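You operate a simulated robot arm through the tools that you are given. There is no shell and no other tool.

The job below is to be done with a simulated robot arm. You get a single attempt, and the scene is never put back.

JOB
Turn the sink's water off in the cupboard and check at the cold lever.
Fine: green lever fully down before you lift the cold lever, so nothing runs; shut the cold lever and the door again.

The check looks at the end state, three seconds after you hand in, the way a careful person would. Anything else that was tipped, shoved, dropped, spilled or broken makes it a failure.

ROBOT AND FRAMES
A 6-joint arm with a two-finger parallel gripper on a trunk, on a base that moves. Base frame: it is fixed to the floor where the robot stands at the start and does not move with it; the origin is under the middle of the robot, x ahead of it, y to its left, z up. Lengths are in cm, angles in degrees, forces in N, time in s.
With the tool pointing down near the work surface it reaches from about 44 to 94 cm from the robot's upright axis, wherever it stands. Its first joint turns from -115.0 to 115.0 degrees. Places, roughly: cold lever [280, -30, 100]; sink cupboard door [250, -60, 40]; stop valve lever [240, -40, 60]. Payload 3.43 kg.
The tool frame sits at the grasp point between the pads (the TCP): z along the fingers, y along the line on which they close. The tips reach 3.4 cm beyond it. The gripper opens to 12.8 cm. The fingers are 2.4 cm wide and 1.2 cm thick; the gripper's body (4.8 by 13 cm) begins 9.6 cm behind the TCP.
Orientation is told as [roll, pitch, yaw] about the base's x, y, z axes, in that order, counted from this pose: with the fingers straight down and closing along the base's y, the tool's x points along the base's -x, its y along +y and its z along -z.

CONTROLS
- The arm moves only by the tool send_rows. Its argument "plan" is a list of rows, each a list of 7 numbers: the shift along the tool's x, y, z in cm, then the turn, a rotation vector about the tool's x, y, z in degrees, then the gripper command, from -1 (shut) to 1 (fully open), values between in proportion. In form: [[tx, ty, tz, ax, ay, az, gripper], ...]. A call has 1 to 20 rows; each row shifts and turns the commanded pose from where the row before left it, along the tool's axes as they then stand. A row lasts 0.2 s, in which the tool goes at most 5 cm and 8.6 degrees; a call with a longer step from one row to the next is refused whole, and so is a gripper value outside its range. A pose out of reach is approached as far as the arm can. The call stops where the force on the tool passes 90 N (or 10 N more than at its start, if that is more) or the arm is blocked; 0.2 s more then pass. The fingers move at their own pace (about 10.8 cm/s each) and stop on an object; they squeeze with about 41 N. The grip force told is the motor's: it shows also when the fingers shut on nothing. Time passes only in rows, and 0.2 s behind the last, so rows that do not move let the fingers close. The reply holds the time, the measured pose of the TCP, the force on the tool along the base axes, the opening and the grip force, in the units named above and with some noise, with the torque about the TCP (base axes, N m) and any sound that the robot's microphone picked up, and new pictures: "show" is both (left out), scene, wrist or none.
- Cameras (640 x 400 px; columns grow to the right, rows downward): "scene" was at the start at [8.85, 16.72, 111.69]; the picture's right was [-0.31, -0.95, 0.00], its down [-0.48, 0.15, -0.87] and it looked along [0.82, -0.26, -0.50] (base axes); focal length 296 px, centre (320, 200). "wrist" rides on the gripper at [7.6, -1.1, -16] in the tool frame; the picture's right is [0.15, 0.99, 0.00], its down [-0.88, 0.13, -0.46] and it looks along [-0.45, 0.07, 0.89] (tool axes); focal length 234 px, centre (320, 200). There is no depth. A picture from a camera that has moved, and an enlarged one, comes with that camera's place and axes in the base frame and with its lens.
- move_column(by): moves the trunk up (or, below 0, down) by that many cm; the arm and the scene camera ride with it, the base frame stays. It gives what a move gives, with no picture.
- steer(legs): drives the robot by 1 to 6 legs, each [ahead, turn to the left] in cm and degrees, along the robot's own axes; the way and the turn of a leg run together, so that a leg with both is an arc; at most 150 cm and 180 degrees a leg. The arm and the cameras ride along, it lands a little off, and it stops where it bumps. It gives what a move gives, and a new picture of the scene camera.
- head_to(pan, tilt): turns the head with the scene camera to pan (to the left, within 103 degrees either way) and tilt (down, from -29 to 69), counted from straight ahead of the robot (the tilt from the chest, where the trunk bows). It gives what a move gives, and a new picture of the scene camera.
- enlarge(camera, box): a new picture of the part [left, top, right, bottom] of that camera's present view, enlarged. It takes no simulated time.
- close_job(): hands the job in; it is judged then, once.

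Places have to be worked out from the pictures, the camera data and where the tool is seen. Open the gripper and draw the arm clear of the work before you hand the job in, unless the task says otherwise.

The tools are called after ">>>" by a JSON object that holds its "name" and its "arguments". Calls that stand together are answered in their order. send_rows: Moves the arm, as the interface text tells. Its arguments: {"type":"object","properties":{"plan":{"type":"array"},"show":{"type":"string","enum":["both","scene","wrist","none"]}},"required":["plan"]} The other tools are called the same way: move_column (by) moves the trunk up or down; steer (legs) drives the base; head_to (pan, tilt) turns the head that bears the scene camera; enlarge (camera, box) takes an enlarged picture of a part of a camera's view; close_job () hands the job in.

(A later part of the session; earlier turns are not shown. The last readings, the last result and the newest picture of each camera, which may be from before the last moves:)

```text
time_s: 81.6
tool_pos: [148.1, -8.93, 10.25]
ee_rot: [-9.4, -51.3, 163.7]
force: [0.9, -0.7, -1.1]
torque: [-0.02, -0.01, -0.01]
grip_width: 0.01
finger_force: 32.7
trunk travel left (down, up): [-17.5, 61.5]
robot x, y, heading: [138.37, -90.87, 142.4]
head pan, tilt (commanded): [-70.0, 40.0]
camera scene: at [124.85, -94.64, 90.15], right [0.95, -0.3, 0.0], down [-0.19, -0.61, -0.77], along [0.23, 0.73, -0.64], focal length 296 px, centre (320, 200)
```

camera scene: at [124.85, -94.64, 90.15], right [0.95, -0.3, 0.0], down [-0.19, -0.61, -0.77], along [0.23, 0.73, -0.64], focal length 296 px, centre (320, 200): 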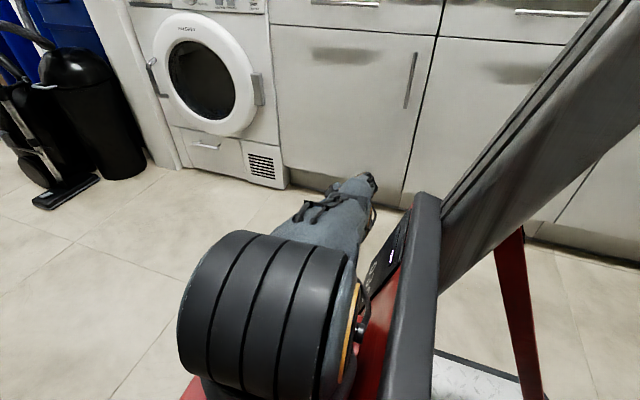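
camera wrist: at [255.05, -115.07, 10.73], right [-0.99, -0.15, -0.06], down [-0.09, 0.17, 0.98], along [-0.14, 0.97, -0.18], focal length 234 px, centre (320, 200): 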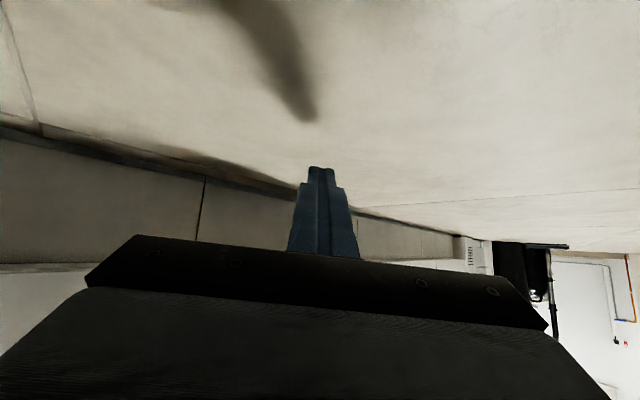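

The aisle here is open. I turn the base another 60° left so the arm points down the free aisle before recovering its posture.

>>> {"name": "steer", "arguments": {"legs": [[0, 60]]}}

>>> {"name": "head_to", "arguments": {"pan": -80, "tilt": 35}}

```text
time_s: 84.6
tool_pos: [72.86, -41.11, 10.43]
ee_rot: [-9.4, -51.5, -136.6]
force: [-1.0, -1.1, -0.3]
torque: [0.01, 0.01, 0.01]
grip_width: 0.0
finger_force: 33.1
trunk travel left (down, up): [-17.5, 61.5]
robot x, y, heading: [138.68, -90.63, -157.9]
head pan, tilt (commanded): [-70.0, 40.0]
camera scene: at [135.04, -104.66, 90.15], right [0.74, 0.67, 0.0], down [0.43, -0.48, -0.77], along [-0.51, 0.57, -0.64], focal length 296 px, centre (320, 200)
```

scene: 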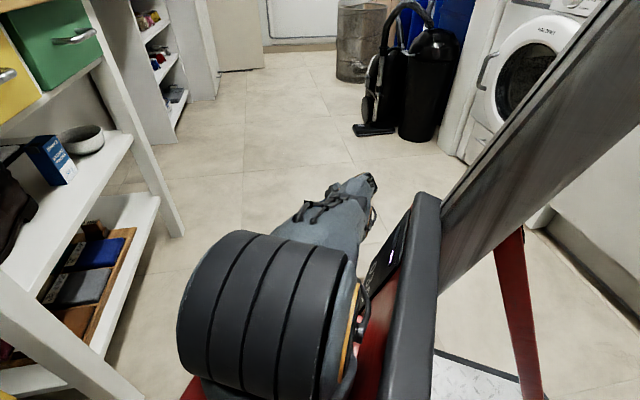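

```text
time_s: 85.3
tool_pos: [72.98, -41.17, 10.4]
ee_rot: [-9.5, -51.4, -136.6]
force: [0.7, -0.1, 0.5]
torque: [-0.02, -0.01, -0.01]
grip_width: 0.0
finger_force: 33.1
trunk travel left (down, up): [-17.5, 61.5]
robot x, y, heading: [138.44, -91.06, -157.8]
head pan, tilt (commanded): [-80.0, 35.0]
camera scene: at [136.05, -103.51, 90.9], right [0.85, 0.53, 0.0], down [0.31, -0.49, -0.82], along [-0.44, 0.69, -0.57], focal length 296 px, centre (320, 200)
```

scene: 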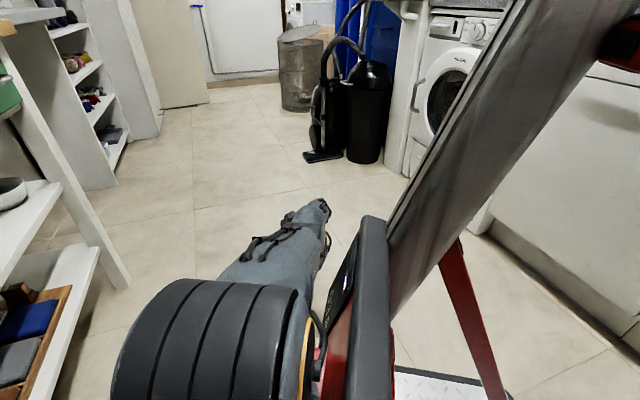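

Free floor all around. I raise the trunk 25 cm so the arm has room above the floor while I restore its normal posture.

>>> {"name": "move_column", "arguments": {"by": 25}}

>>> {"name": "send_rows", "arguments": {"plan": [[0, 0, 0, 0, 3, 0, -1]]}}

```text
time_s: 87.9
tool_pos: [77.15, -39.59, 35.27]
ee_rot: [-9.4, -51.4, -136.7]
force: [0.2, -0.2, -0.2]
torque: [-0.01, -0.02, -0.01]
grip_width: 0.0
finger_force: 33.1
trunk travel left (down, up): [-42.5, 36.5]
robot x, y, heading: [138.33, -90.64, -157.9]
head pan, tilt (commanded): [-80.0, 35.0]
```

```text
time_s: 88.3
tool_pos: [77.15, -39.6, 35.26]
ee_rot: [-8.7, -48.4, -137.3]
force: [0.3, -0.1, -0.1]
torque: [-0.03, 0.06, 0.02]
grip_width: 0.0
finger_force: 32.4
trunk travel left (down, up): [-42.5, 36.5]
robot x, y, heading: [138.67, -90.71, -157.8]
head pan, tilt (commanded): [-80.0, 35.0]
camera scene: at [142.49, -100.87, 115.9], right [0.85, 0.53, 0.0], down [0.31, -0.49, -0.82], along [-0.44, 0.69, -0.57], focal length 296 px, centre (320, 200)
camera wrist: at [90.69, -29.16, 40.34], right [0.65, -0.73, -0.21], down [-0.06, -0.32, 0.94], along [-0.76, -0.6, -0.25], focal length 234 px, centre (320, 200)
```

scene: 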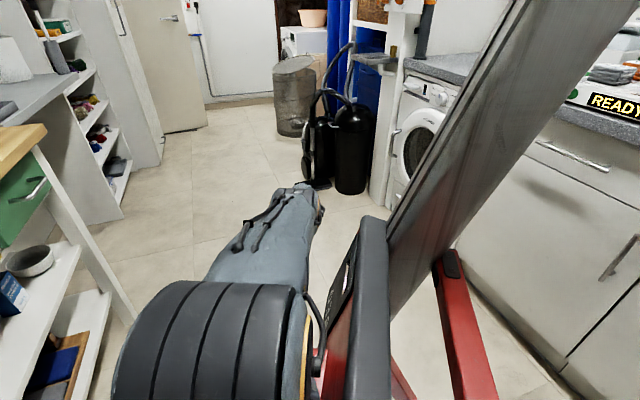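
wrist: 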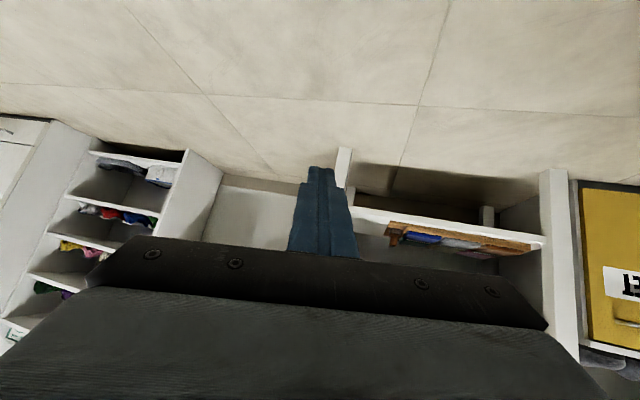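

That small turn was reachable. I try moving the tool inward (toward the robot's left) and up in small steps.

>>> {"name": "send_rows", "arguments": {"plan": [[-1.1, 1.35, -0.48, 0, 0, 0, -1], [-2.2, 2.7, -0.96, 0, 0, 0, -1], [-2.2, 2.7, -0.96, 0, 0, 0, -1]]}}

```text
time_s: 89.1
tool_pos: [79.99, -46.78, 40.42]
ee_rot: [-8.9, -48.4, -137.4]
force: [0.4, 0.1, -0.5]
torque: [0.05, 0.03, -0.03]
grip_width: 0.01
finger_force: 33.3
trunk travel left (down, up): [-42.5, 36.5]
robot x, y, heading: [138.47, -90.39, -157.6]
head pan, tilt (commanded): [-80.0, 35.0]
camera scene: at [142.49, -100.87, 115.9], right [0.85, 0.53, 0.0], down [0.31, -0.49, -0.82], along [-0.44, 0.69, -0.57], focal length 296 px, centre (320, 200)
camera wrist: at [93.42, -36.4, 45.47], right [0.65, -0.73, -0.21], down [-0.06, -0.33, 0.94], along [-0.76, -0.6, -0.25], focal length 234 px, centre (320, 200)
```

scene: 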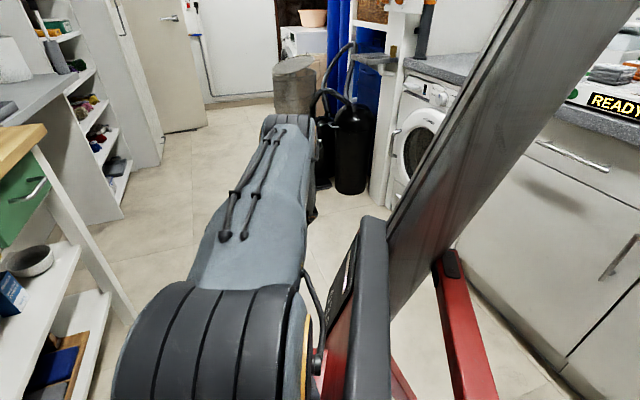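
wrist: 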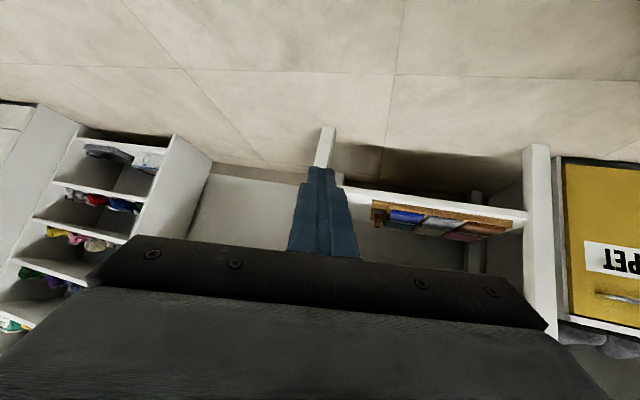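

The arm follows again and the elbow has come back up. I bring the tool in front of the robot and up to working height.

>>> {"name": "send_rows", "arguments": {"plan": [[-2.93, 3.47, -0.24, 0, 0, 0, -1], [-2.93, 3.47, -0.24, 0, 0, 0, -1], [-2.93, 3.47, -0.24, 0, 0, 0, -1], [-2.93, 3.47, -0.24, 0, 0, 0, -1], [-2.93, 3.47, -0.24, 0, 0, 0, -1], [-2.93, 3.47, -0.24, 0, 0, 0, -1], [-2.93, 3.47, -0.24, 0, 0, 0, -1], [-2.93, 3.47, -0.24, 0, 0, 0, -1], [-2.93, 3.47, -0.24, 0, 0, 0, -1]], "show": "scene"}}

>>> {"name": "head_to", "arguments": {"pan": -15, "tilt": 30}}

```text
time_s: 91.1
tool_pos: [81.13, -76.63, 63.46]
ee_rot: [-8.1, -48.3, -137.9]
force: [-0.3, 0.4, -0.1]
torque: [-0.01, -0.02, 0.02]
grip_width: 0.01
finger_force: 33.4
out of reach, approached as far as the arm can: row 5, 6, 7, 8, 9
trunk travel left (down, up): [-42.5, 36.5]
robot x, y, heading: [138.73, -90.81, -157.8]
head pan, tilt (commanded): [-80.0, 35.0]
camera scene: at [142.49, -100.86, 115.9], right [0.85, 0.53, 0.0], down [0.31, -0.49, -0.82], along [-0.44, 0.69, -0.57], focal length 296 px, centre (320, 200)
```

scene: 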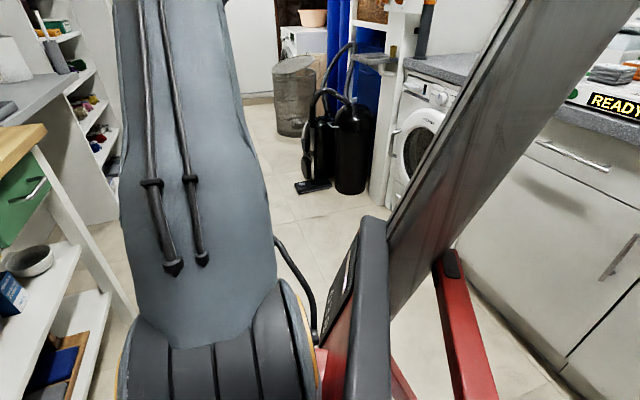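

```text
time_s: 92.5
tool_pos: [81.16, -76.6, 63.46]
ee_rot: [-8.1, -48.2, -137.8]
force: [-0.4, 0.4, 0.7]
torque: [0.0, 0.02, 0.0]
grip_width: 0.0
finger_force: 32.8
trunk travel left (down, up): [-42.5, 36.5]
robot x, y, heading: [139.02, -91.25, -157.8]
head pan, tilt (commanded): [-15.0, 30.0]
camera scene: at [138.22, -109.46, 116.68], right [-0.12, 0.99, 0.0], down [0.5, 0.06, -0.87], along [-0.86, -0.11, -0.5], focal length 296 px, centre (320, 200)
```

scene: 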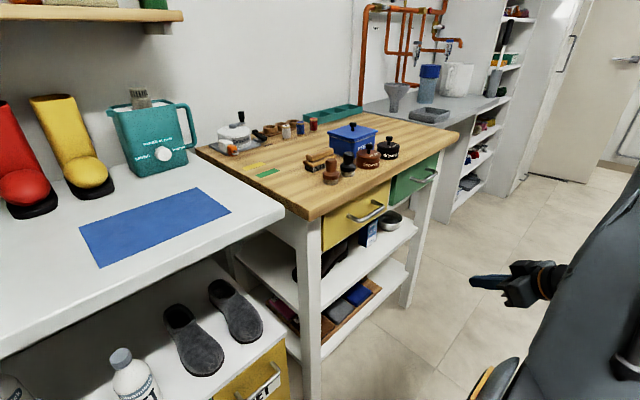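

The elbow is up again and the arm is free. I drive back to a spot ~96 cm in front of the sink cupboard, a bit further left than before, facing it squarely.

>>> {"name": "steer", "arguments": {"legs": [[0, -66], [-50, 0], [0, -85.5]]}}

>>> {"name": "head_to", "arguments": {"pan": -10, "tilt": 30}}

```text
time_s: 102.0
tool_pos: [231.83, -111.85, 63.45]
ee_rot: [-8.1, -48.3, 70.0]
force: [0.1, -0.6, 0.6]
torque: [0.01, 0.01, 0.01]
grip_width: 0.0
finger_force: 33.0
trunk travel left (down, up): [-42.5, 36.5]
robot x, y, heading: [174.29, -126.13, 49.8]
head pan, tilt (commanded): [-15.0, 30.0]
camera scene: at [166.24, -109.27, 116.68], right [0.57, -0.82, 0.0], down [-0.41, -0.29, -0.87], along [0.71, 0.5, -0.5], focal length 296 px, centre (320, 200)
```

scene: 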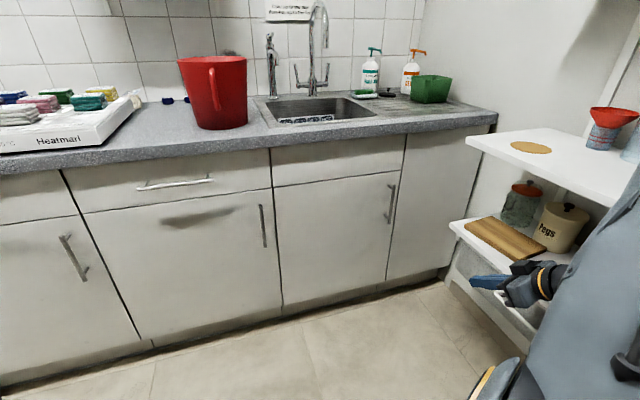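

```text
time_s: 102.7
tool_pos: [231.84, -111.86, 63.5]
ee_rot: [-8.1, -48.3, 69.9]
force: [-0.7, -0.1, 0.3]
torque: [0.01, -0.01, 0.0]
grip_width: 0.01
finger_force: 32.9
trunk travel left (down, up): [-42.5, 36.5]
robot x, y, heading: [174.5, -125.95, 49.8]
head pan, tilt (commanded): [-10.0, 30.0]
camera scene: at [165.77, -108.65, 116.68], right [0.64, -0.77, 0.0], down [-0.38, -0.32, -0.87], along [0.66, 0.56, -0.5], focal length 296 px, centre (320, 200)
```

scene: 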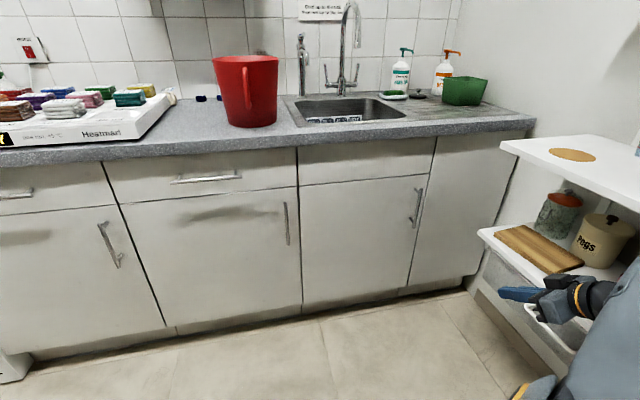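

All looks intact. The handle can be gripped with the tool pitched ~45° down, which leaves the wrist freer; I align the tool to that and open the fingers a bit.

>>> {"name": "send_rows", "arguments": {"plan": [[0, 0, 0, 2.9, 2.05, 6.4, -0.2], [0, 0, 0, 2.9, 2.05, 6.4, -0.2], [0, 0, 0, 0, 0, 0, -0.2]]}}

```text
time_s: 103.5
tool_pos: [231.76, -111.76, 63.53]
ee_rot: [0.1, -45.0, 50.8]
force: [-0.6, 0.0, 0.2]
torque: [-0.01, -0.01, 0.0]
grip_width: 5.12
finger_force: 0.0
trunk travel left (down, up): [-42.5, 36.5]
robot x, y, heading: [174.58, -126.28, 49.8]
head pan, tilt (commanded): [-10.0, 30.0]
camera scene: at [165.76, -108.64, 116.68], right [0.64, -0.77, 0.0], down [-0.38, -0.32, -0.87], along [0.66, 0.56, -0.5], focal length 296 px, centre (320, 200)
camera wrist: at [222.2, -125.49, 69.47], right [-0.83, 0.54, -0.1], down [0.09, 0.31, 0.95], along [0.55, 0.78, -0.31], focal length 234 px, centre (320, 200)
```

scene: 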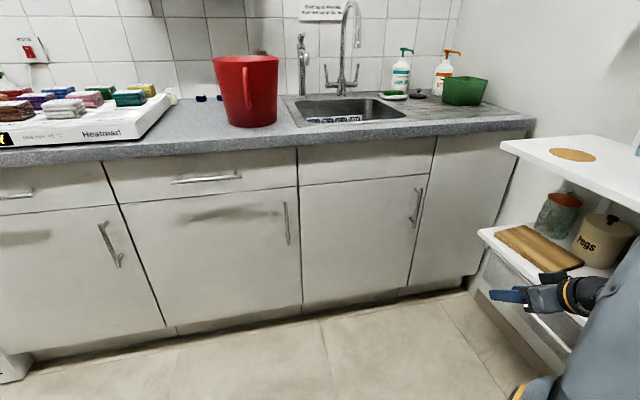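
wrist: 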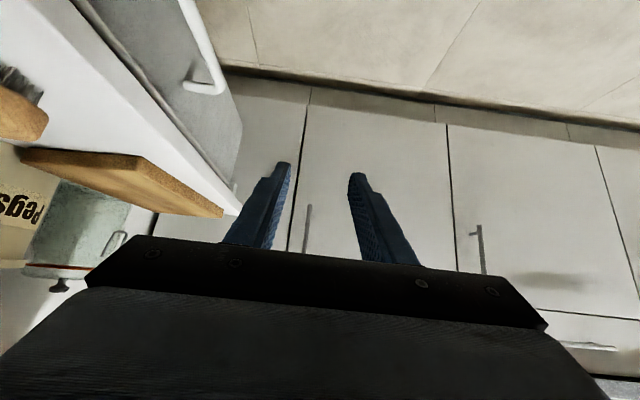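

Orientation is now exactly 45° down and square to the front. I advance toward the handle to a pre-grasp point ~11 cm in front of the bar.

>>> {"name": "send_rows", "arguments": {"plan": [[-2.7, 0.11, 2.96, 0, 0, 0, -0.2], [-2.7, 0.11, 2.96, 0, 0, 0, -0.2], [-2.7, 0.11, 2.96, 0, 0, 0, -0.2], [-2.7, 0.11, 2.96, 0, 0, 0, -0.2], [-2.7, 0.11, 2.96, 0, 0, 0, -0.2], [-2.7, 0.11, 2.96, 0, 0, 0, -0.2], [-2.7, 0.11, 2.96, 0, 0, 0, -0.2], [-2.7, 0.11, 2.96, 0, 0, 0, -0.2]]}}

```text
time_s: 105.3
tool_pos: [251.31, -86.29, 62.31]
ee_rot: [-0.1, -45.1, 50.7]
force: [0.0, 0.2, 0.3]
torque: [0.0, 0.02, 0.06]
grip_width: 5.11
finger_force: 0.0
trunk travel left (down, up): [-42.5, 36.5]
robot x, y, heading: [174.58, -126.09, 50.0]
head pan, tilt (commanded): [-10.0, 30.0]
camera scene: at [165.75, -108.66, 116.68], right [0.64, -0.77, 0.0], down [-0.38, -0.32, -0.87], along [0.66, 0.56, -0.5], focal length 296 px, centre (320, 200)
camera wrist: at [241.72, -100.15, 68.2], right [-0.83, 0.54, -0.1], down [0.09, 0.31, 0.95], along [0.55, 0.78, -0.31], focal length 234 px, centre (320, 200)
```

scene: 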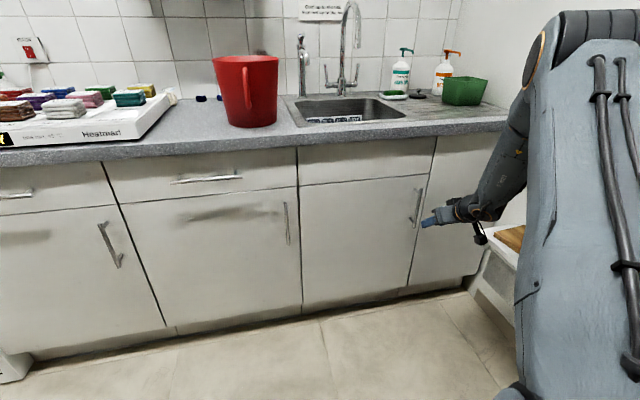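
wrist: 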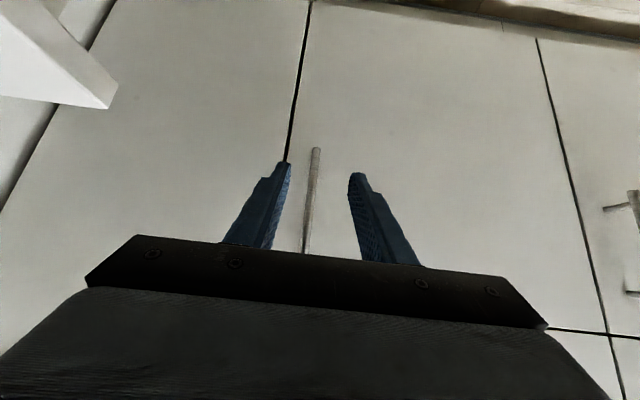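

The bar is centred (offset ~0.4 cm). I advance the last 11 cm and close.

>>> {"name": "send_rows", "arguments": {"plan": [[-2.14, -0.13, 3.13, 0, 0, 0, -0.2], [-2.14, -0.13, 3.13, 0, 0, 0, -0.2], [-1.6, -0.13, 2.5, 0, 0, 0, -0.2], [-0.45, 0, 0.7, 0, 0, 0, -0.2], [0, 0, 0, 0, 0, 0, -0.2], [0, 0, 0, 0, 0, 0, -1], [0, 0, 0, 0, 0, 0, -1], [0, 0, 0, 0, 0, 0, -1]]}}

```text
time_s: 107.1
tool_pos: [258.68, -77.73, 60.0]
ee_rot: [-0.1, -45.1, 50.9]
force: [0.5, -0.8, -0.9]
torque: [0.03, 1.64, 0.15]
grip_width: 1.12
finger_force: 44.6
trunk travel left (down, up): [-42.5, 36.5]
robot x, y, heading: [174.38, -126.17, 49.8]
head pan, tilt (commanded): [-10.0, 30.0]
camera scene: at [165.76, -108.64, 116.68], right [0.64, -0.77, 0.0], down [-0.38, -0.32, -0.87], along [0.66, 0.56, -0.5], focal length 296 px, centre (320, 200)
camera wrist: at [249.08, -91.62, 65.98], right [-0.83, 0.54, -0.1], down [0.09, 0.31, 0.95], along [0.55, 0.78, -0.31], focal length 234 px, centre (320, 200)
```

scene: 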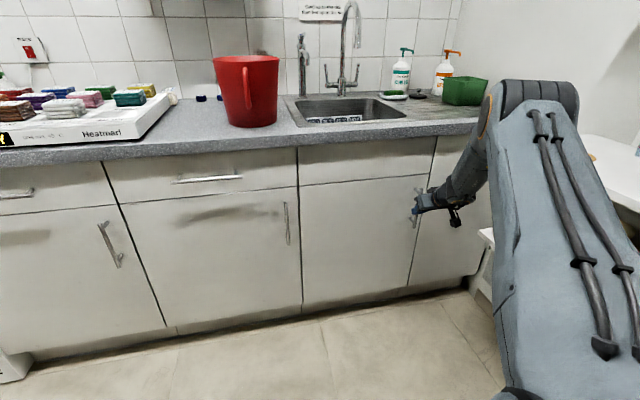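
wrist: 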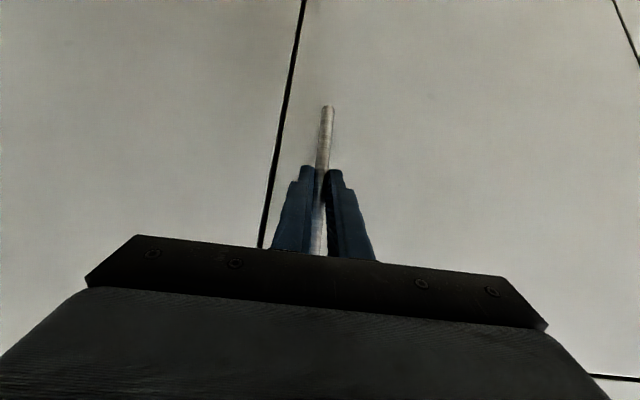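

Gripped. I pull along the door's arc by translation only (the round bar pivots in the pads), first ~20°.

>>> {"name": "send_rows", "arguments": {"plan": [[1.05, 0.16, -1.05, 0, 0, 0, -1], [1.05, 0.17, -1.05, 0, 0, 0, -1], [2.07, 0.54, -2.07, 0, 0, 0, -1], [2.04, 0.74, -2.04, 0, 0, 0, -1], [1.99, 0.94, -1.99, 0, 0, 0, -1], [1.95, 1.13, -1.95, 0, 0, 0, -1], [0, 0, 0, 0, 0, 0, -1]]}}

```text
time_s: 108.7
tool_pos: [246.82, -86.95, 59.92]
ee_rot: [0.0, -45.0, 50.7]
force: [7.4, -14.1, 4.1]
torque: [0.42, 1.2, -0.23]
grip_width: 1.18
finger_force: 45.4
trunk travel left (down, up): [-42.5, 36.5]
robot x, y, heading: [174.5, -125.82, 50.1]
head pan, tilt (commanded): [-10.0, 30.0]
camera scene: at [165.8, -108.68, 116.69], right [0.64, -0.77, 0.0], down [-0.38, -0.32, -0.87], along [0.66, 0.56, -0.5], focal length 296 px, centre (320, 200)
camera wrist: at [237.18, -100.65, 65.97], right [-0.83, 0.55, -0.1], down [0.09, 0.31, 0.95], along [0.55, 0.78, -0.31], focal length 234 px, centre (320, 200)
```

scene: 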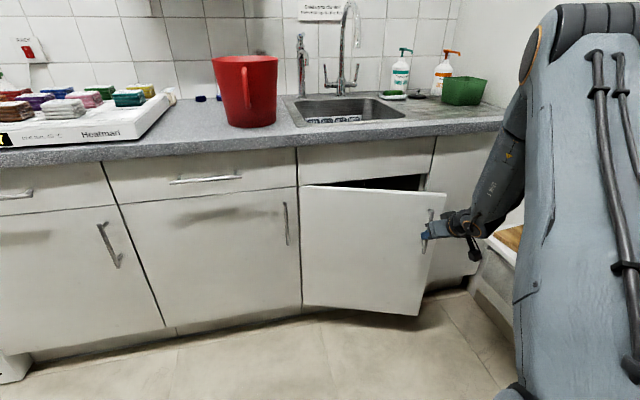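
wrist: 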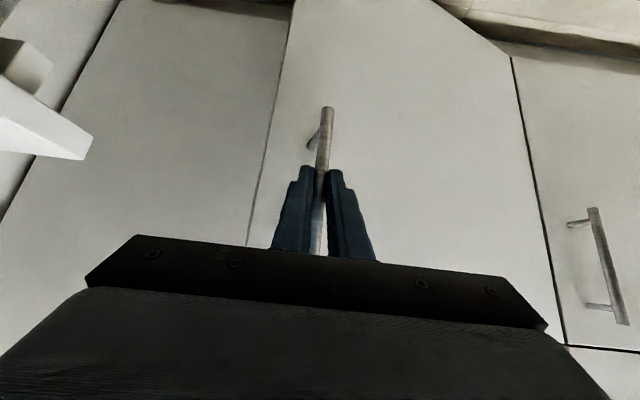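

Works smoothly with low force. I continue the arc.

>>> {"name": "send_rows", "arguments": {"plan": [[1.89, 1.33, -1.89, 0, 0, 0, -1], [1.82, 1.51, -1.82, 0, 0, 0, -1], [1.74, 1.68, -1.74, 0, 0, 0, -1], [1.65, 1.85, -1.65, 0, 0, 0, -1], [1.56, 2.01, -1.56, 0, 0, 0, -1], [0, 0, 0, 0, 0, 0, -1]]}}

```text
time_s: 110.1
tool_pos: [232.61, -91.22, 59.81]
ee_rot: [0.0, -45.2, 50.7]
force: [5.8, -48.2, 24.6]
torque: [-0.45, -0.38, -0.68]
grip_width: 1.16
finger_force: 45.1
trunk travel left (down, up): [-42.5, 36.5]
robot x, y, heading: [174.39, -125.97, 49.7]
head pan, tilt (commanded): [-10.0, 30.0]
camera scene: at [165.77, -108.8, 116.71], right [0.64, -0.77, 0.0], down [-0.38, -0.32, -0.87], along [0.67, 0.56, -0.5], focal length 296 px, centre (320, 200)
camera wrist: at [222.92, -105.0, 65.83], right [-0.83, 0.55, -0.1], down [0.09, 0.31, 0.95], along [0.55, 0.78, -0.31], focal length 234 px, centre (320, 200)
```

scene: 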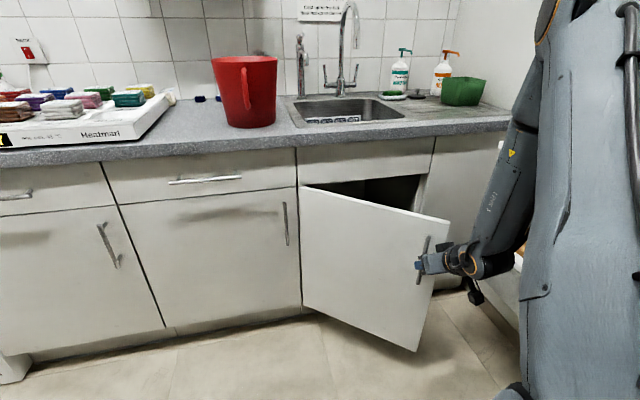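
wrist: 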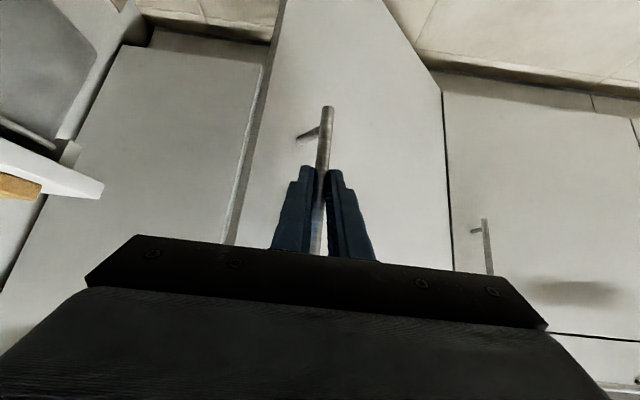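

Door ~40° open; the force shows I'm pulling slightly too far inward, so I correct outward a little and continue.

>>> {"name": "send_rows", "arguments": {"plan": [[1.73, 1.76, -1.73, 0, 0, 0, -1], [1.48, 2.1, -1.48, 0, 0, 0, -1], [1.23, 2.42, -1.23, 0, 0, 0, -1], [0, 0, 0, 0, 0, 0, -1]]}}

```text
time_s: 111.1
tool_pos: [227.01, -91.37, 63.16]
ee_rot: [1.6, -44.5, 50.0]
force: [0.0, 4.7, -35.4]
torque: [-1.2, -0.98, 0.01]
grip_width: 1.23
finger_force: 44.6
out of reach, approached as far as the arm can: row 1, 2, 3
trunk travel left (down, up): [-42.5, 36.5]
robot x, y, heading: [174.54, -126.0, 50.0]
head pan, tilt (commanded): [-10.0, 30.0]
camera scene: at [165.86, -108.58, 116.67], right [0.64, -0.77, 0.0], down [-0.38, -0.32, -0.87], along [0.66, 0.56, -0.5], focal length 296 px, centre (320, 200)
camera wrist: at [217.55, -105.14, 69.27], right [-0.84, 0.54, -0.08], down [0.11, 0.31, 0.94], along [0.54, 0.78, -0.32], focal length 234 px, centre (320, 200)
```

scene: 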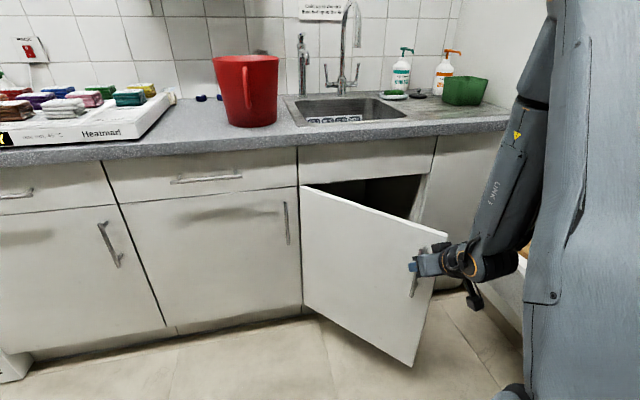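
wrist: 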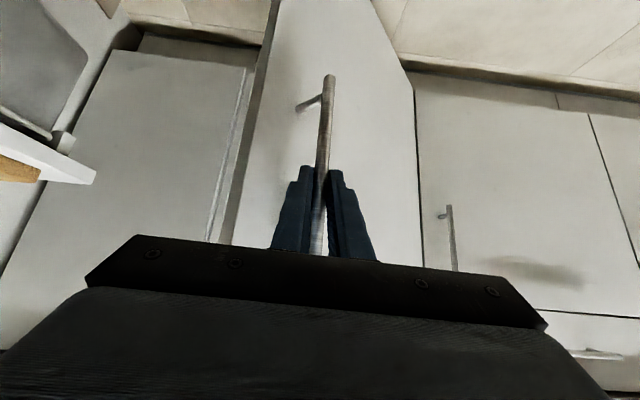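

The inner reach limit is met with the door ~48° open. I open the fingers just enough (2.5 cm) and back the base 6 cm so they slide off the bar.

>>> {"name": "send_rows", "arguments": {"plan": [[0, 0, 0, 0, 0, 0, -0.6], [0, 0, 0, 0, 0, 0, -0.6], [0, 0, 0, 0, 0, 0, -0.6]], "show": "none"}}

>>> {"name": "steer", "arguments": {"legs": [[-6, 0]]}}

```text
time_s: 111.9
tool_pos: [226.99, -91.27, 63.2]
ee_rot: [1.5, -44.6, 49.9]
force: [-0.7, 0.4, -0.2]
torque: [-0.02, 0.0, 0.0]
grip_width: 2.59
finger_force: 0.1
trunk travel left (down, up): [-42.5, 36.5]
robot x, y, heading: [174.67, -126.18, 49.9]
head pan, tilt (commanded): [-10.0, 30.0]
```

```text
time_s: 112.8
tool_pos: [223.12, -95.93, 63.2]
ee_rot: [1.6, -44.6, 49.9]
force: [0.5, 0.5, 0.1]
torque: [-0.01, 0.02, -0.01]
grip_width: 2.55
finger_force: 0.1
trunk travel left (down, up): [-42.5, 36.5]
robot x, y, heading: [170.73, -130.62, 50.2]
head pan, tilt (commanded): [-10.0, 30.0]
camera scene: at [161.87, -113.25, 116.68], right [0.64, -0.76, 0.0], down [-0.38, -0.32, -0.87], along [0.66, 0.56, -0.5], focal length 296 px, centre (320, 200)
```

scene: 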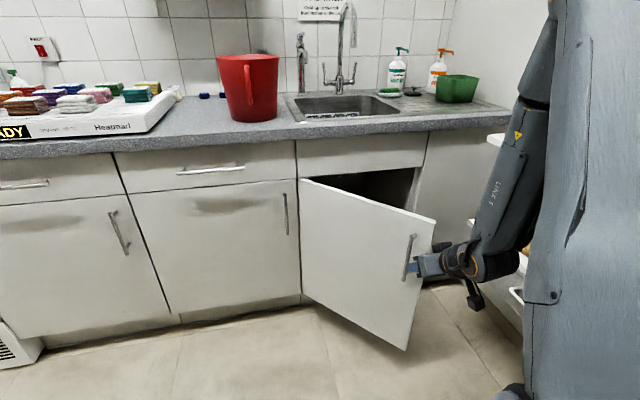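

The door stays at ~45°. I close the fingers, swing the tool to point straight down and move it to the right of the door's free edge, at a height where only the fingers overlap the door top.

>>> {"name": "send_rows", "arguments": {"plan": [[-0.35, -3, -0.35, 0, 8.5, 0, -1], [-0.3, -3, -0.4, 0, 8.5, 0, -1], [-0.23, -3, -0.44, 0, 8.5, 0, -1], [-0.17, -3, -0.47, 0, 8.5, 0, -1], [-0.1, -3, -0.49, 0, 8.5, 0, -1], [0, -2.5, -0.5, 0, 2.8, 0, -1], [0, 0, 0, 0, 0, 0, -1]]}}

```text
time_s: 114.4
tool_pos: [236.83, -107.03, 65.81]
ee_rot: [1.1, 0.7, 51.1]
force: [1.3, -0.5, -0.4]
torque: [0.0, 0.03, -0.02]
grip_width: 0.0
finger_force: 33.3
trunk travel left (down, up): [-42.5, 36.5]
robot x, y, heading: [170.44, -130.85, 50.1]
head pan, tilt (commanded): [-10.0, 30.0]
camera scene: at [161.87, -113.25, 116.68], right [0.64, -0.76, 0.0], down [-0.38, -0.32, -0.87], along [0.66, 0.56, -0.5], focal length 296 px, centre (320, 200)
camera wrist: at [233.37, -113.77, 81.98], right [-0.86, 0.51, 0.02], down [0.46, 0.77, 0.45], along [0.21, 0.39, -0.89], focal length 234 px, centre (320, 200)
```

scene: 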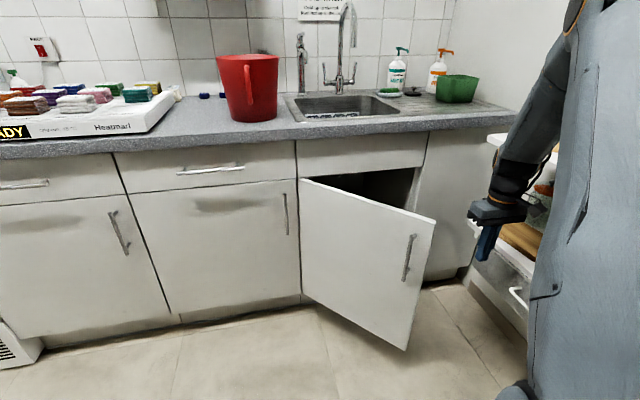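
wrist: 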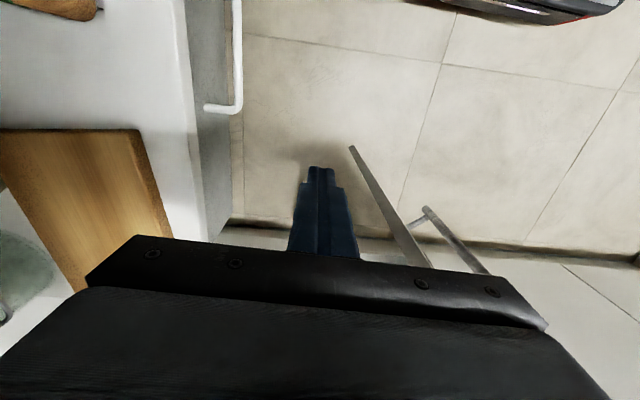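

Tool is down and right of the door edge; the wrist view shows the shelf front at u≈58, so I stay left of that. I move around the edge to the inner side of the door and make contact gently.

>>> {"name": "send_rows", "arguments": {"plan": [[-4.13, 1.4, 0, 0, 0, 0, -1], [-4.13, 1.4, 0, 0, 0, 0, -1], [-4.13, 1.4, 0, 0, 0, 0, -1], [-3, 1, 0, 0, 0, 0, -1], [0.25, 2.5, 0, 0, 0, 0, -1], [0.25, 2.5, 0, 0, 0, 0, -1], [0, 0, 0, 0, 0, 0, -1]]}}

```text
time_s: 116.0
tool_pos: [238.22, -89.09, 66.04]
ee_rot: [1.1, 0.7, 51.0]
force: [-0.3, -0.5, 0.2]
torque: [0.01, -0.01, 0.03]
grip_width: 0.01
finger_force: 33.0
trunk travel left (down, up): [-42.5, 36.5]
robot x, y, heading: [170.55, -130.79, 50.1]
head pan, tilt (commanded): [-10.0, 30.0]
camera scene: at [161.88, -113.24, 116.68], right [0.64, -0.77, 0.0], down [-0.38, -0.32, -0.87], along [0.66, 0.56, -0.5], focal length 296 px, centre (320, 200)
camera wrist: at [234.75, -95.79, 82.06], right [-0.86, 0.51, 0.02], down [0.46, 0.77, 0.45], along [0.21, 0.4, -0.89], focal length 234 px, centre (320, 200)
```

scene: 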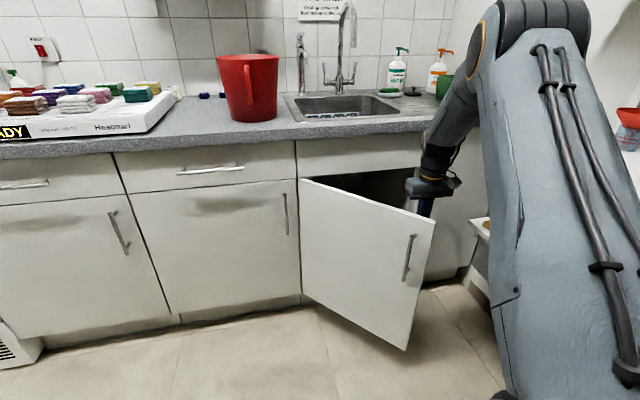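
wrist: 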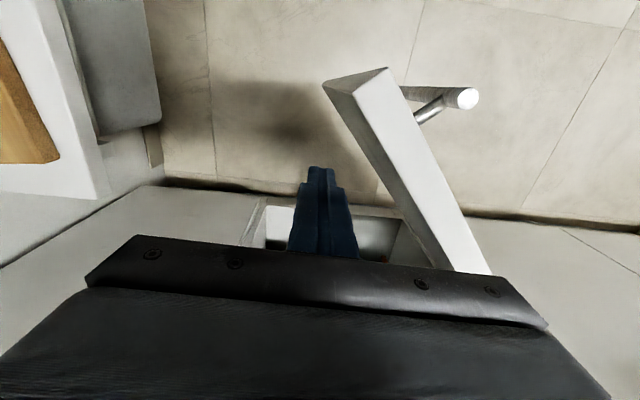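

The closed fingers are now behind the door. I push it open along its arc.

>>> {"name": "send_rows", "arguments": {"plan": [[0.1, 1.9, 0, 0, 0, 0, -1], [0.1, 1.8, 0, 0, 0, 0, -1], [2.5, 2.4, 0, 0, 0, 0, -1], [2.4, 2.7, 0, 0, 0, 0, -1], [2.0, 2.8, 0, 0, 0, 0, -1], [1.9, 3.0, 0, 0, 0, 0, -1], [1.5, 3.1, 0, 0, 0, 0, -1], [1.3, 3.2, 0, 0, 0, 0, -1], [0, 0, 0, 0, 0, 0, -1]]}}

```text
time_s: 118.0
tool_pos: [214.45, -84.92, 66.62]
ee_rot: [1.1, 0.7, 51.1]
force: [-0.4, 0.0, -0.6]
torque: [0.0, 0.01, -0.02]
grip_width: 0.0
finger_force: 32.9
trunk travel left (down, up): [-42.5, 36.5]
robot x, y, heading: [170.59, -130.43, 50.0]
head pan, tilt (commanded): [-10.0, 30.0]
camera scene: at [161.87, -113.24, 116.68], right [0.64, -0.77, 0.0], down [-0.38, -0.32, -0.87], along [0.66, 0.56, -0.5], focal length 296 px, centre (320, 200)
camera wrist: at [211.07, -91.74, 82.68], right [-0.86, 0.51, 0.02], down [0.46, 0.77, 0.45], along [0.21, 0.4, -0.89], focal length 234 px, centre (320, 200)
```

scene: 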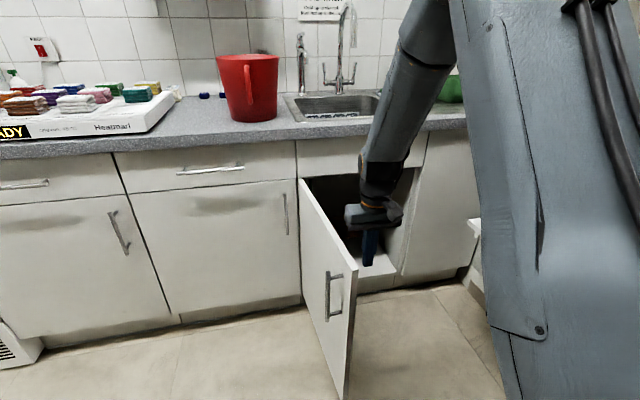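
wrist: 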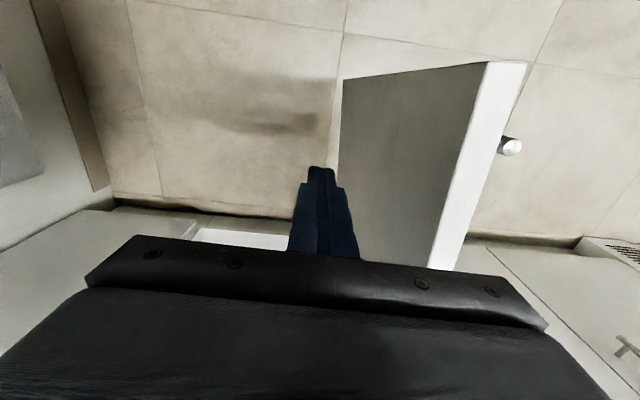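

The door swung to about 81°. I push it a bit further, to ~100°.

>>> {"name": "send_rows", "arguments": {"plan": [[1.0, 3.4, 0, 0, 0, 0, -1], [0.7, 3.4, 0, 0, 0, 0, -1], [0.4, 3.5, 0, 0, 0, 0, -1], [0.1, 3.5, 0, 0, 0, 0, -1], [-0.2, 2.5, 0, 0, 0, 0, -1], [0, 0, 0, 0, 0, 0, -1]]}}

```text
time_s: 119.4
tool_pos: [200.81, -76.61, 66.67]
ee_rot: [0.9, 1.0, 50.9]
force: [53.6, -47.7, 8.1]
torque: [0.6, 0.59, -0.93]
grip_width: 0.02
finger_force: 32.4
trunk travel left (down, up): [-42.5, 36.5]
robot x, y, heading: [170.73, -130.63, 49.8]
head pan, tilt (commanded): [-10.0, 30.0]
camera scene: at [162.15, -113.34, 116.72], right [0.64, -0.77, 0.0], down [-0.39, -0.32, -0.87], along [0.67, 0.55, -0.5], focal length 296 px, centre (320, 200)
camera wrist: at [197.34, -83.41, 82.79], right [-0.86, 0.51, 0.02], down [0.47, 0.77, 0.44], along [0.21, 0.39, -0.9], focal length 234 px, centre (320, 200)
```

scene: 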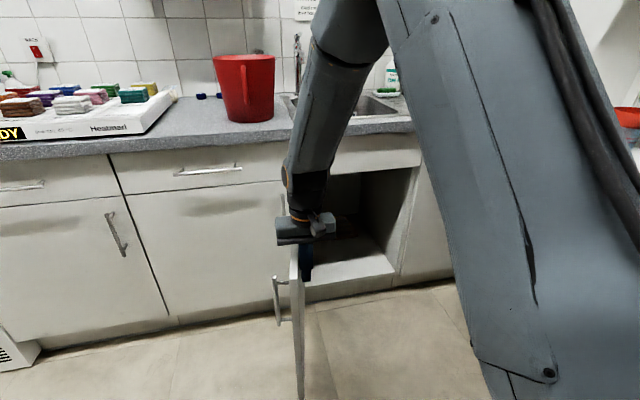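
wrist: 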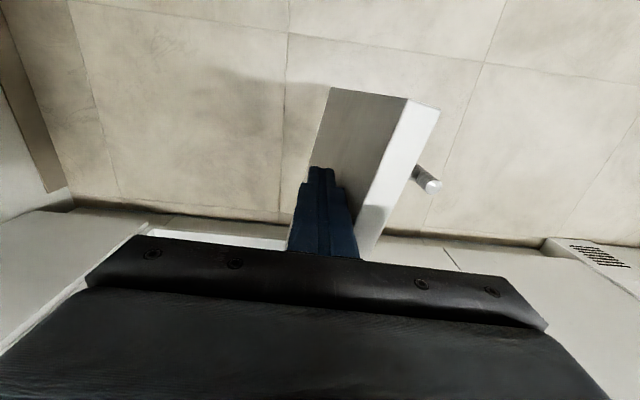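

The door has reached its stop (~98°). I ease off and move the tool to the right to look inside.

>>> {"name": "send_rows", "arguments": {"plan": [[0, -2, 0, 0, 0, 0, -1], [1, -4.5, 0, 0, 0, 0, -1], [1, -4.5, 0, 0, 0, 0, -1], [0.5, -4.5, 0, 0, 0, 0, -1], [0, -4.5, 0, 0, 0, 0, -1], [0, -4.5, 0, 0, 0, 0, -1], [0, -4.5, 0, 0, 0, 0, -1], [0, 0, 0, 0, 0, 0, -1]]}}

>>> {"name": "enlarge", "arguments": {"camera": "scene", "box": [260, 150, 460, 320]}}

```text
time_s: 121.2
tool_pos: [221.58, -96.73, 66.33]
ee_rot: [1.0, 0.7, 51.1]
force: [0.5, 0.2, -0.7]
torque: [-0.03, 0.01, -0.03]
grip_width: 0.01
finger_force: 33.2
trunk travel left (down, up): [-42.5, 36.5]
robot x, y, heading: [170.9, -130.48, 49.9]
head pan, tilt (commanded): [-10.0, 30.0]
camera scene: at [161.88, -113.25, 116.68], right [0.64, -0.76, 0.0], down [-0.38, -0.32, -0.87], along [0.66, 0.56, -0.5], focal length 296 px, centre (320, 200)
camera wrist: at [218.13, -103.42, 82.53], right [-0.86, 0.51, 0.02], down [0.46, 0.77, 0.45], along [0.21, 0.4, -0.89], focal length 234 px, centre (320, 200)
```

scene: 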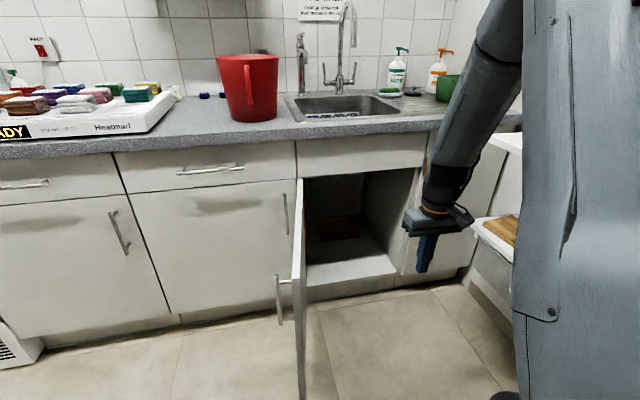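
wrist: 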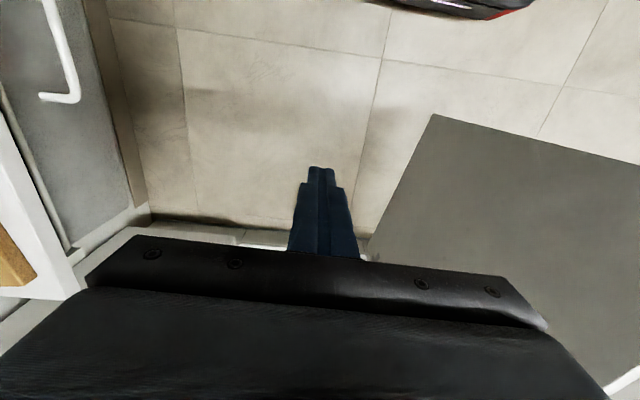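

```text
2.35 times, centred on (360, 235) of scene
camera zoom: at [161.88, -113.25, 116.68], right [0.64, -0.76, 0.0], down [-0.38, -0.32, -0.87], along [0.66, 0.56, -0.5], focal length 696 px, centre (226, 118)
```

zoom: 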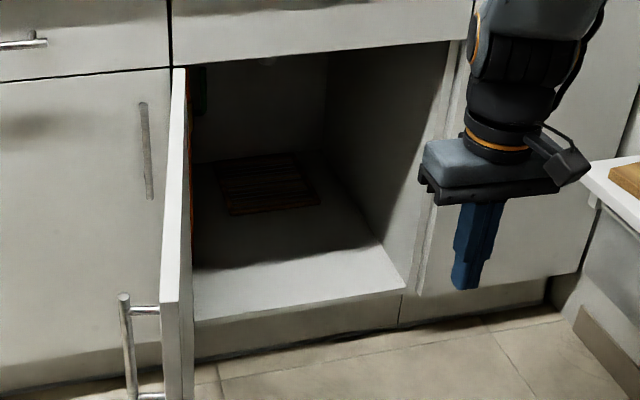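

The cupboard is open, with a copper pipe visible on its left inner side behind the door. I use the wrist camera to look in: pitch the tool up to ~30° below horizontal and yaw it left in front of the opening.

>>> {"name": "send_rows", "arguments": {"plan": [[-2.9, 0, 0.9, 0, -8.57, 0, -1], [-2.73, 0, 1.33, 0, -8.57, 0, -1], [-2.51, 0, 1.71, 0, -8.57, 0, -1], [-2.22, 0, 2.07, 0, -8.57, 0, -1], [-1.89, 0, 2.38, 0, -8.57, 0, -1], [-1.51, 0, 2.63, 0, -8.57, 0, -1], [-1.11, 0, 2.83, 0, -8.57, 0, -1], [0, 0, 0, -7.3, 0, -4.2, -1], [0, 0, 0, -7.3, 0, -4.2, -1], [0, 0, 0, -7.3, 0, -4.2, -1], [0, 0, 0, 0, 0, 0, -1]]}}

>>> {"name": "enlarge", "arguments": {"camera": "wrist", "box": [160, 0, 640, 260]}}

```text
time_s: 123.6
tool_pos: [234.23, -80.72, 59.84]
ee_rot: [2.7, -59.8, 74.0]
force: [1.2, -0.1, 0.2]
torque: [0.0, 0.01, 0.0]
grip_width: 0.0
finger_force: 33.4
trunk travel left (down, up): [-42.5, 36.5]
robot x, y, heading: [170.44, -130.59, 50.0]
head pan, tilt (commanded): [-10.0, 30.0]
camera scene: at [161.88, -113.25, 116.68], right [0.64, -0.76, 0.0], down [-0.38, -0.32, -0.87], along [0.66, 0.56, -0.5], focal length 296 px, centre (320, 200)
camera wrist: at [231.24, -98.21, 61.27], right [-0.98, 0.16, -0.1], down [-0.09, 0.07, 0.99], along [0.17, 0.98, -0.06], focal length 234 px, centre (320, 200)
```

scene: 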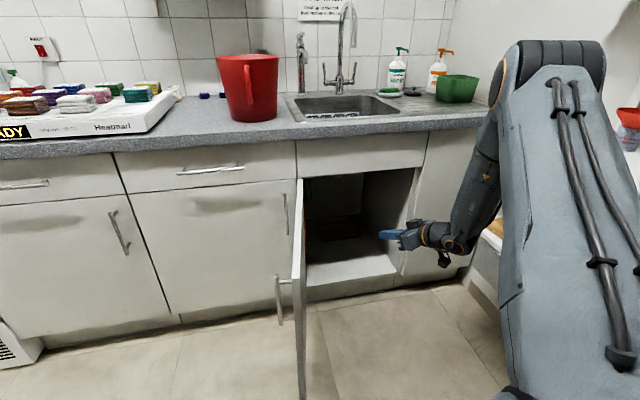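
wrist: 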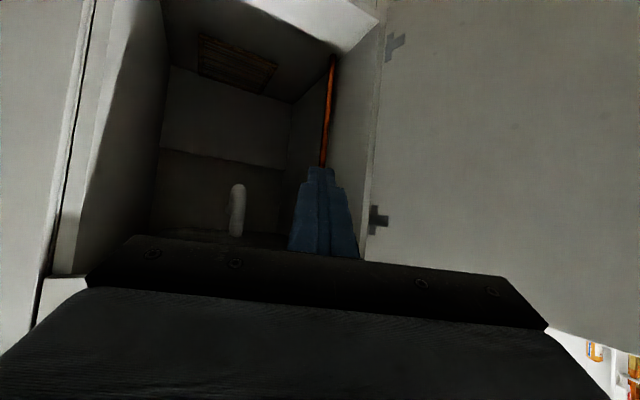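

```text
1.33 times, centred on (400, 130) of wrist
camera zoom: at [231.24, -98.21, 61.27], right [-0.98, 0.16, -0.1], down [-0.09, 0.07, 0.99], along [0.17, 0.98, -0.06], focal length 312 px, centre (213, 293)
```

zoom: 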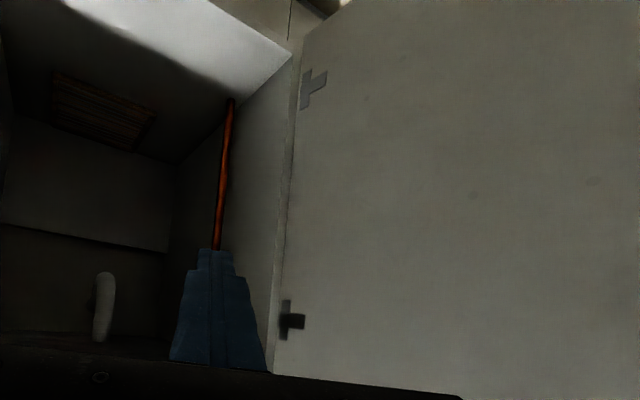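

The copper riser runs up the left inner wall; the gripper hides its upper part. I pitch the tool to horizontal so the wrist camera sees the region at z≈60.

>>> {"name": "send_rows", "arguments": {"plan": [[0, 0, 0, 0, -8.5, 0, -1], [0, 0, 0, 0, -8.5, 0, -1], [0, 0, 0, 0, -8.5, 0, -1], [0, 0, 0, 0, -4.5, 0, -1], [0, 0, 0, 0, 0, 0, -1]], "show": "wrist"}}

>>> {"name": "enlarge", "arguments": {"camera": "wrist", "box": [200, 0, 520, 240]}}

```text
time_s: 124.8
tool_pos: [234.12, -80.78, 59.63]
ee_rot: [86.6, -88.7, -10.3]
force: [0.5, 0.0, 0.3]
torque: [-0.01, -0.03, 0.01]
grip_width: 0.03
finger_force: 32.8
trunk travel left (down, up): [-42.5, 36.5]
robot x, y, heading: [171.15, -130.83, 50.2]
head pan, tilt (commanded): [-10.0, 30.0]
camera wrist: at [231.38, -96.64, 52.22], right [-0.96, 0.23, -0.12], down [-0.21, -0.42, 0.88], along [0.16, 0.88, 0.45], focal length 234 px, centre (320, 200)
```

wrist: 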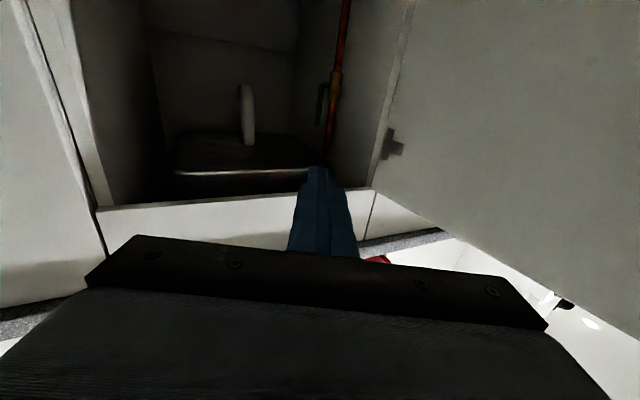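

```text
1.67 times, centred on (360, 120) of wrist
camera zoom: at [231.38, -96.64, 52.22], right [-0.96, 0.23, -0.12], down [-0.21, -0.42, 0.88], along [0.16, 0.88, 0.45], focal length 390 px, centre (253, 333)
```

zoom: 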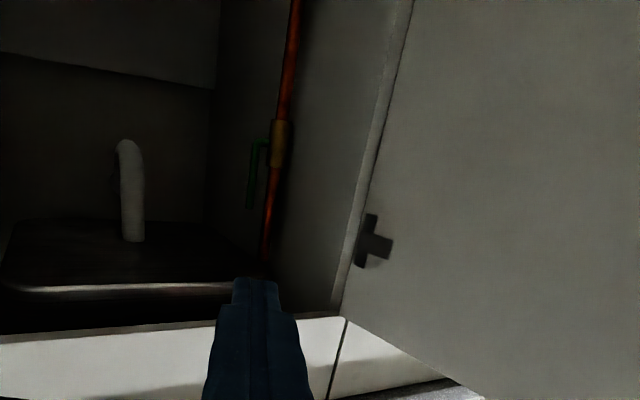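

I can see a brass valve on the copper riser with a green lever standing up beside it, at roughly z 53–61 near the left wall. I shift the camera left/forward for a second view to triangulate.

>>> {"name": "send_rows", "arguments": {"plan": [[0, 2.7, 3.5, 0, 0, 0, -1], [0, 2.7, 3.5, 0, 0, 0, -1], [0, 2.7, 3.5, 0, 0, 0, -1], [0, 0, 0, 0, 0, 0, -1]], "show": "wrist"}}

>>> {"name": "enlarge", "arguments": {"camera": "wrist", "box": [220, 0, 460, 200]}}

```text
time_s: 125.8
tool_pos: [228.45, -68.6, 59.74]
ee_rot: [82.7, -88.5, -6.4]
force: [-0.2, 0.4, -0.1]
torque: [-0.04, -0.01, 0.01]
grip_width: 0.0
finger_force: 32.8
trunk travel left (down, up): [-42.5, 36.5]
robot x, y, heading: [170.49, -130.5, 50.1]
head pan, tilt (commanded): [-10.0, 30.0]
camera wrist: at [225.73, -84.4, 52.2], right [-0.96, 0.23, -0.12], down [-0.21, -0.41, 0.88], along [0.16, 0.88, 0.45], focal length 234 px, centre (320, 200)
```

wrist: 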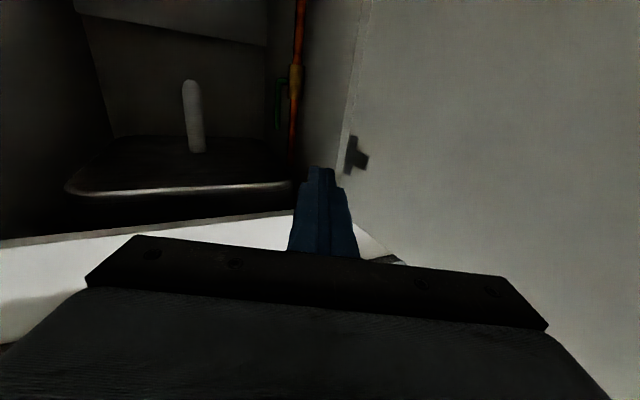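

```text
2.00 times, centred on (340, 100) of wrist
camera zoom: at [225.73, -84.4, 52.2], right [-0.96, 0.23, -0.12], down [-0.21, -0.41, 0.88], along [0.16, 0.88, 0.45], focal length 468 px, centre (280, 400)
```

zoom: 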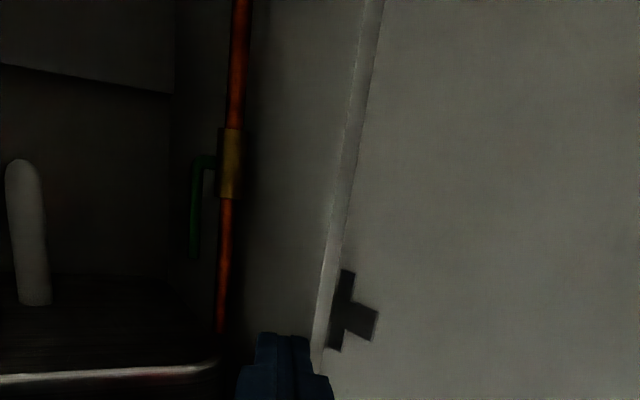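

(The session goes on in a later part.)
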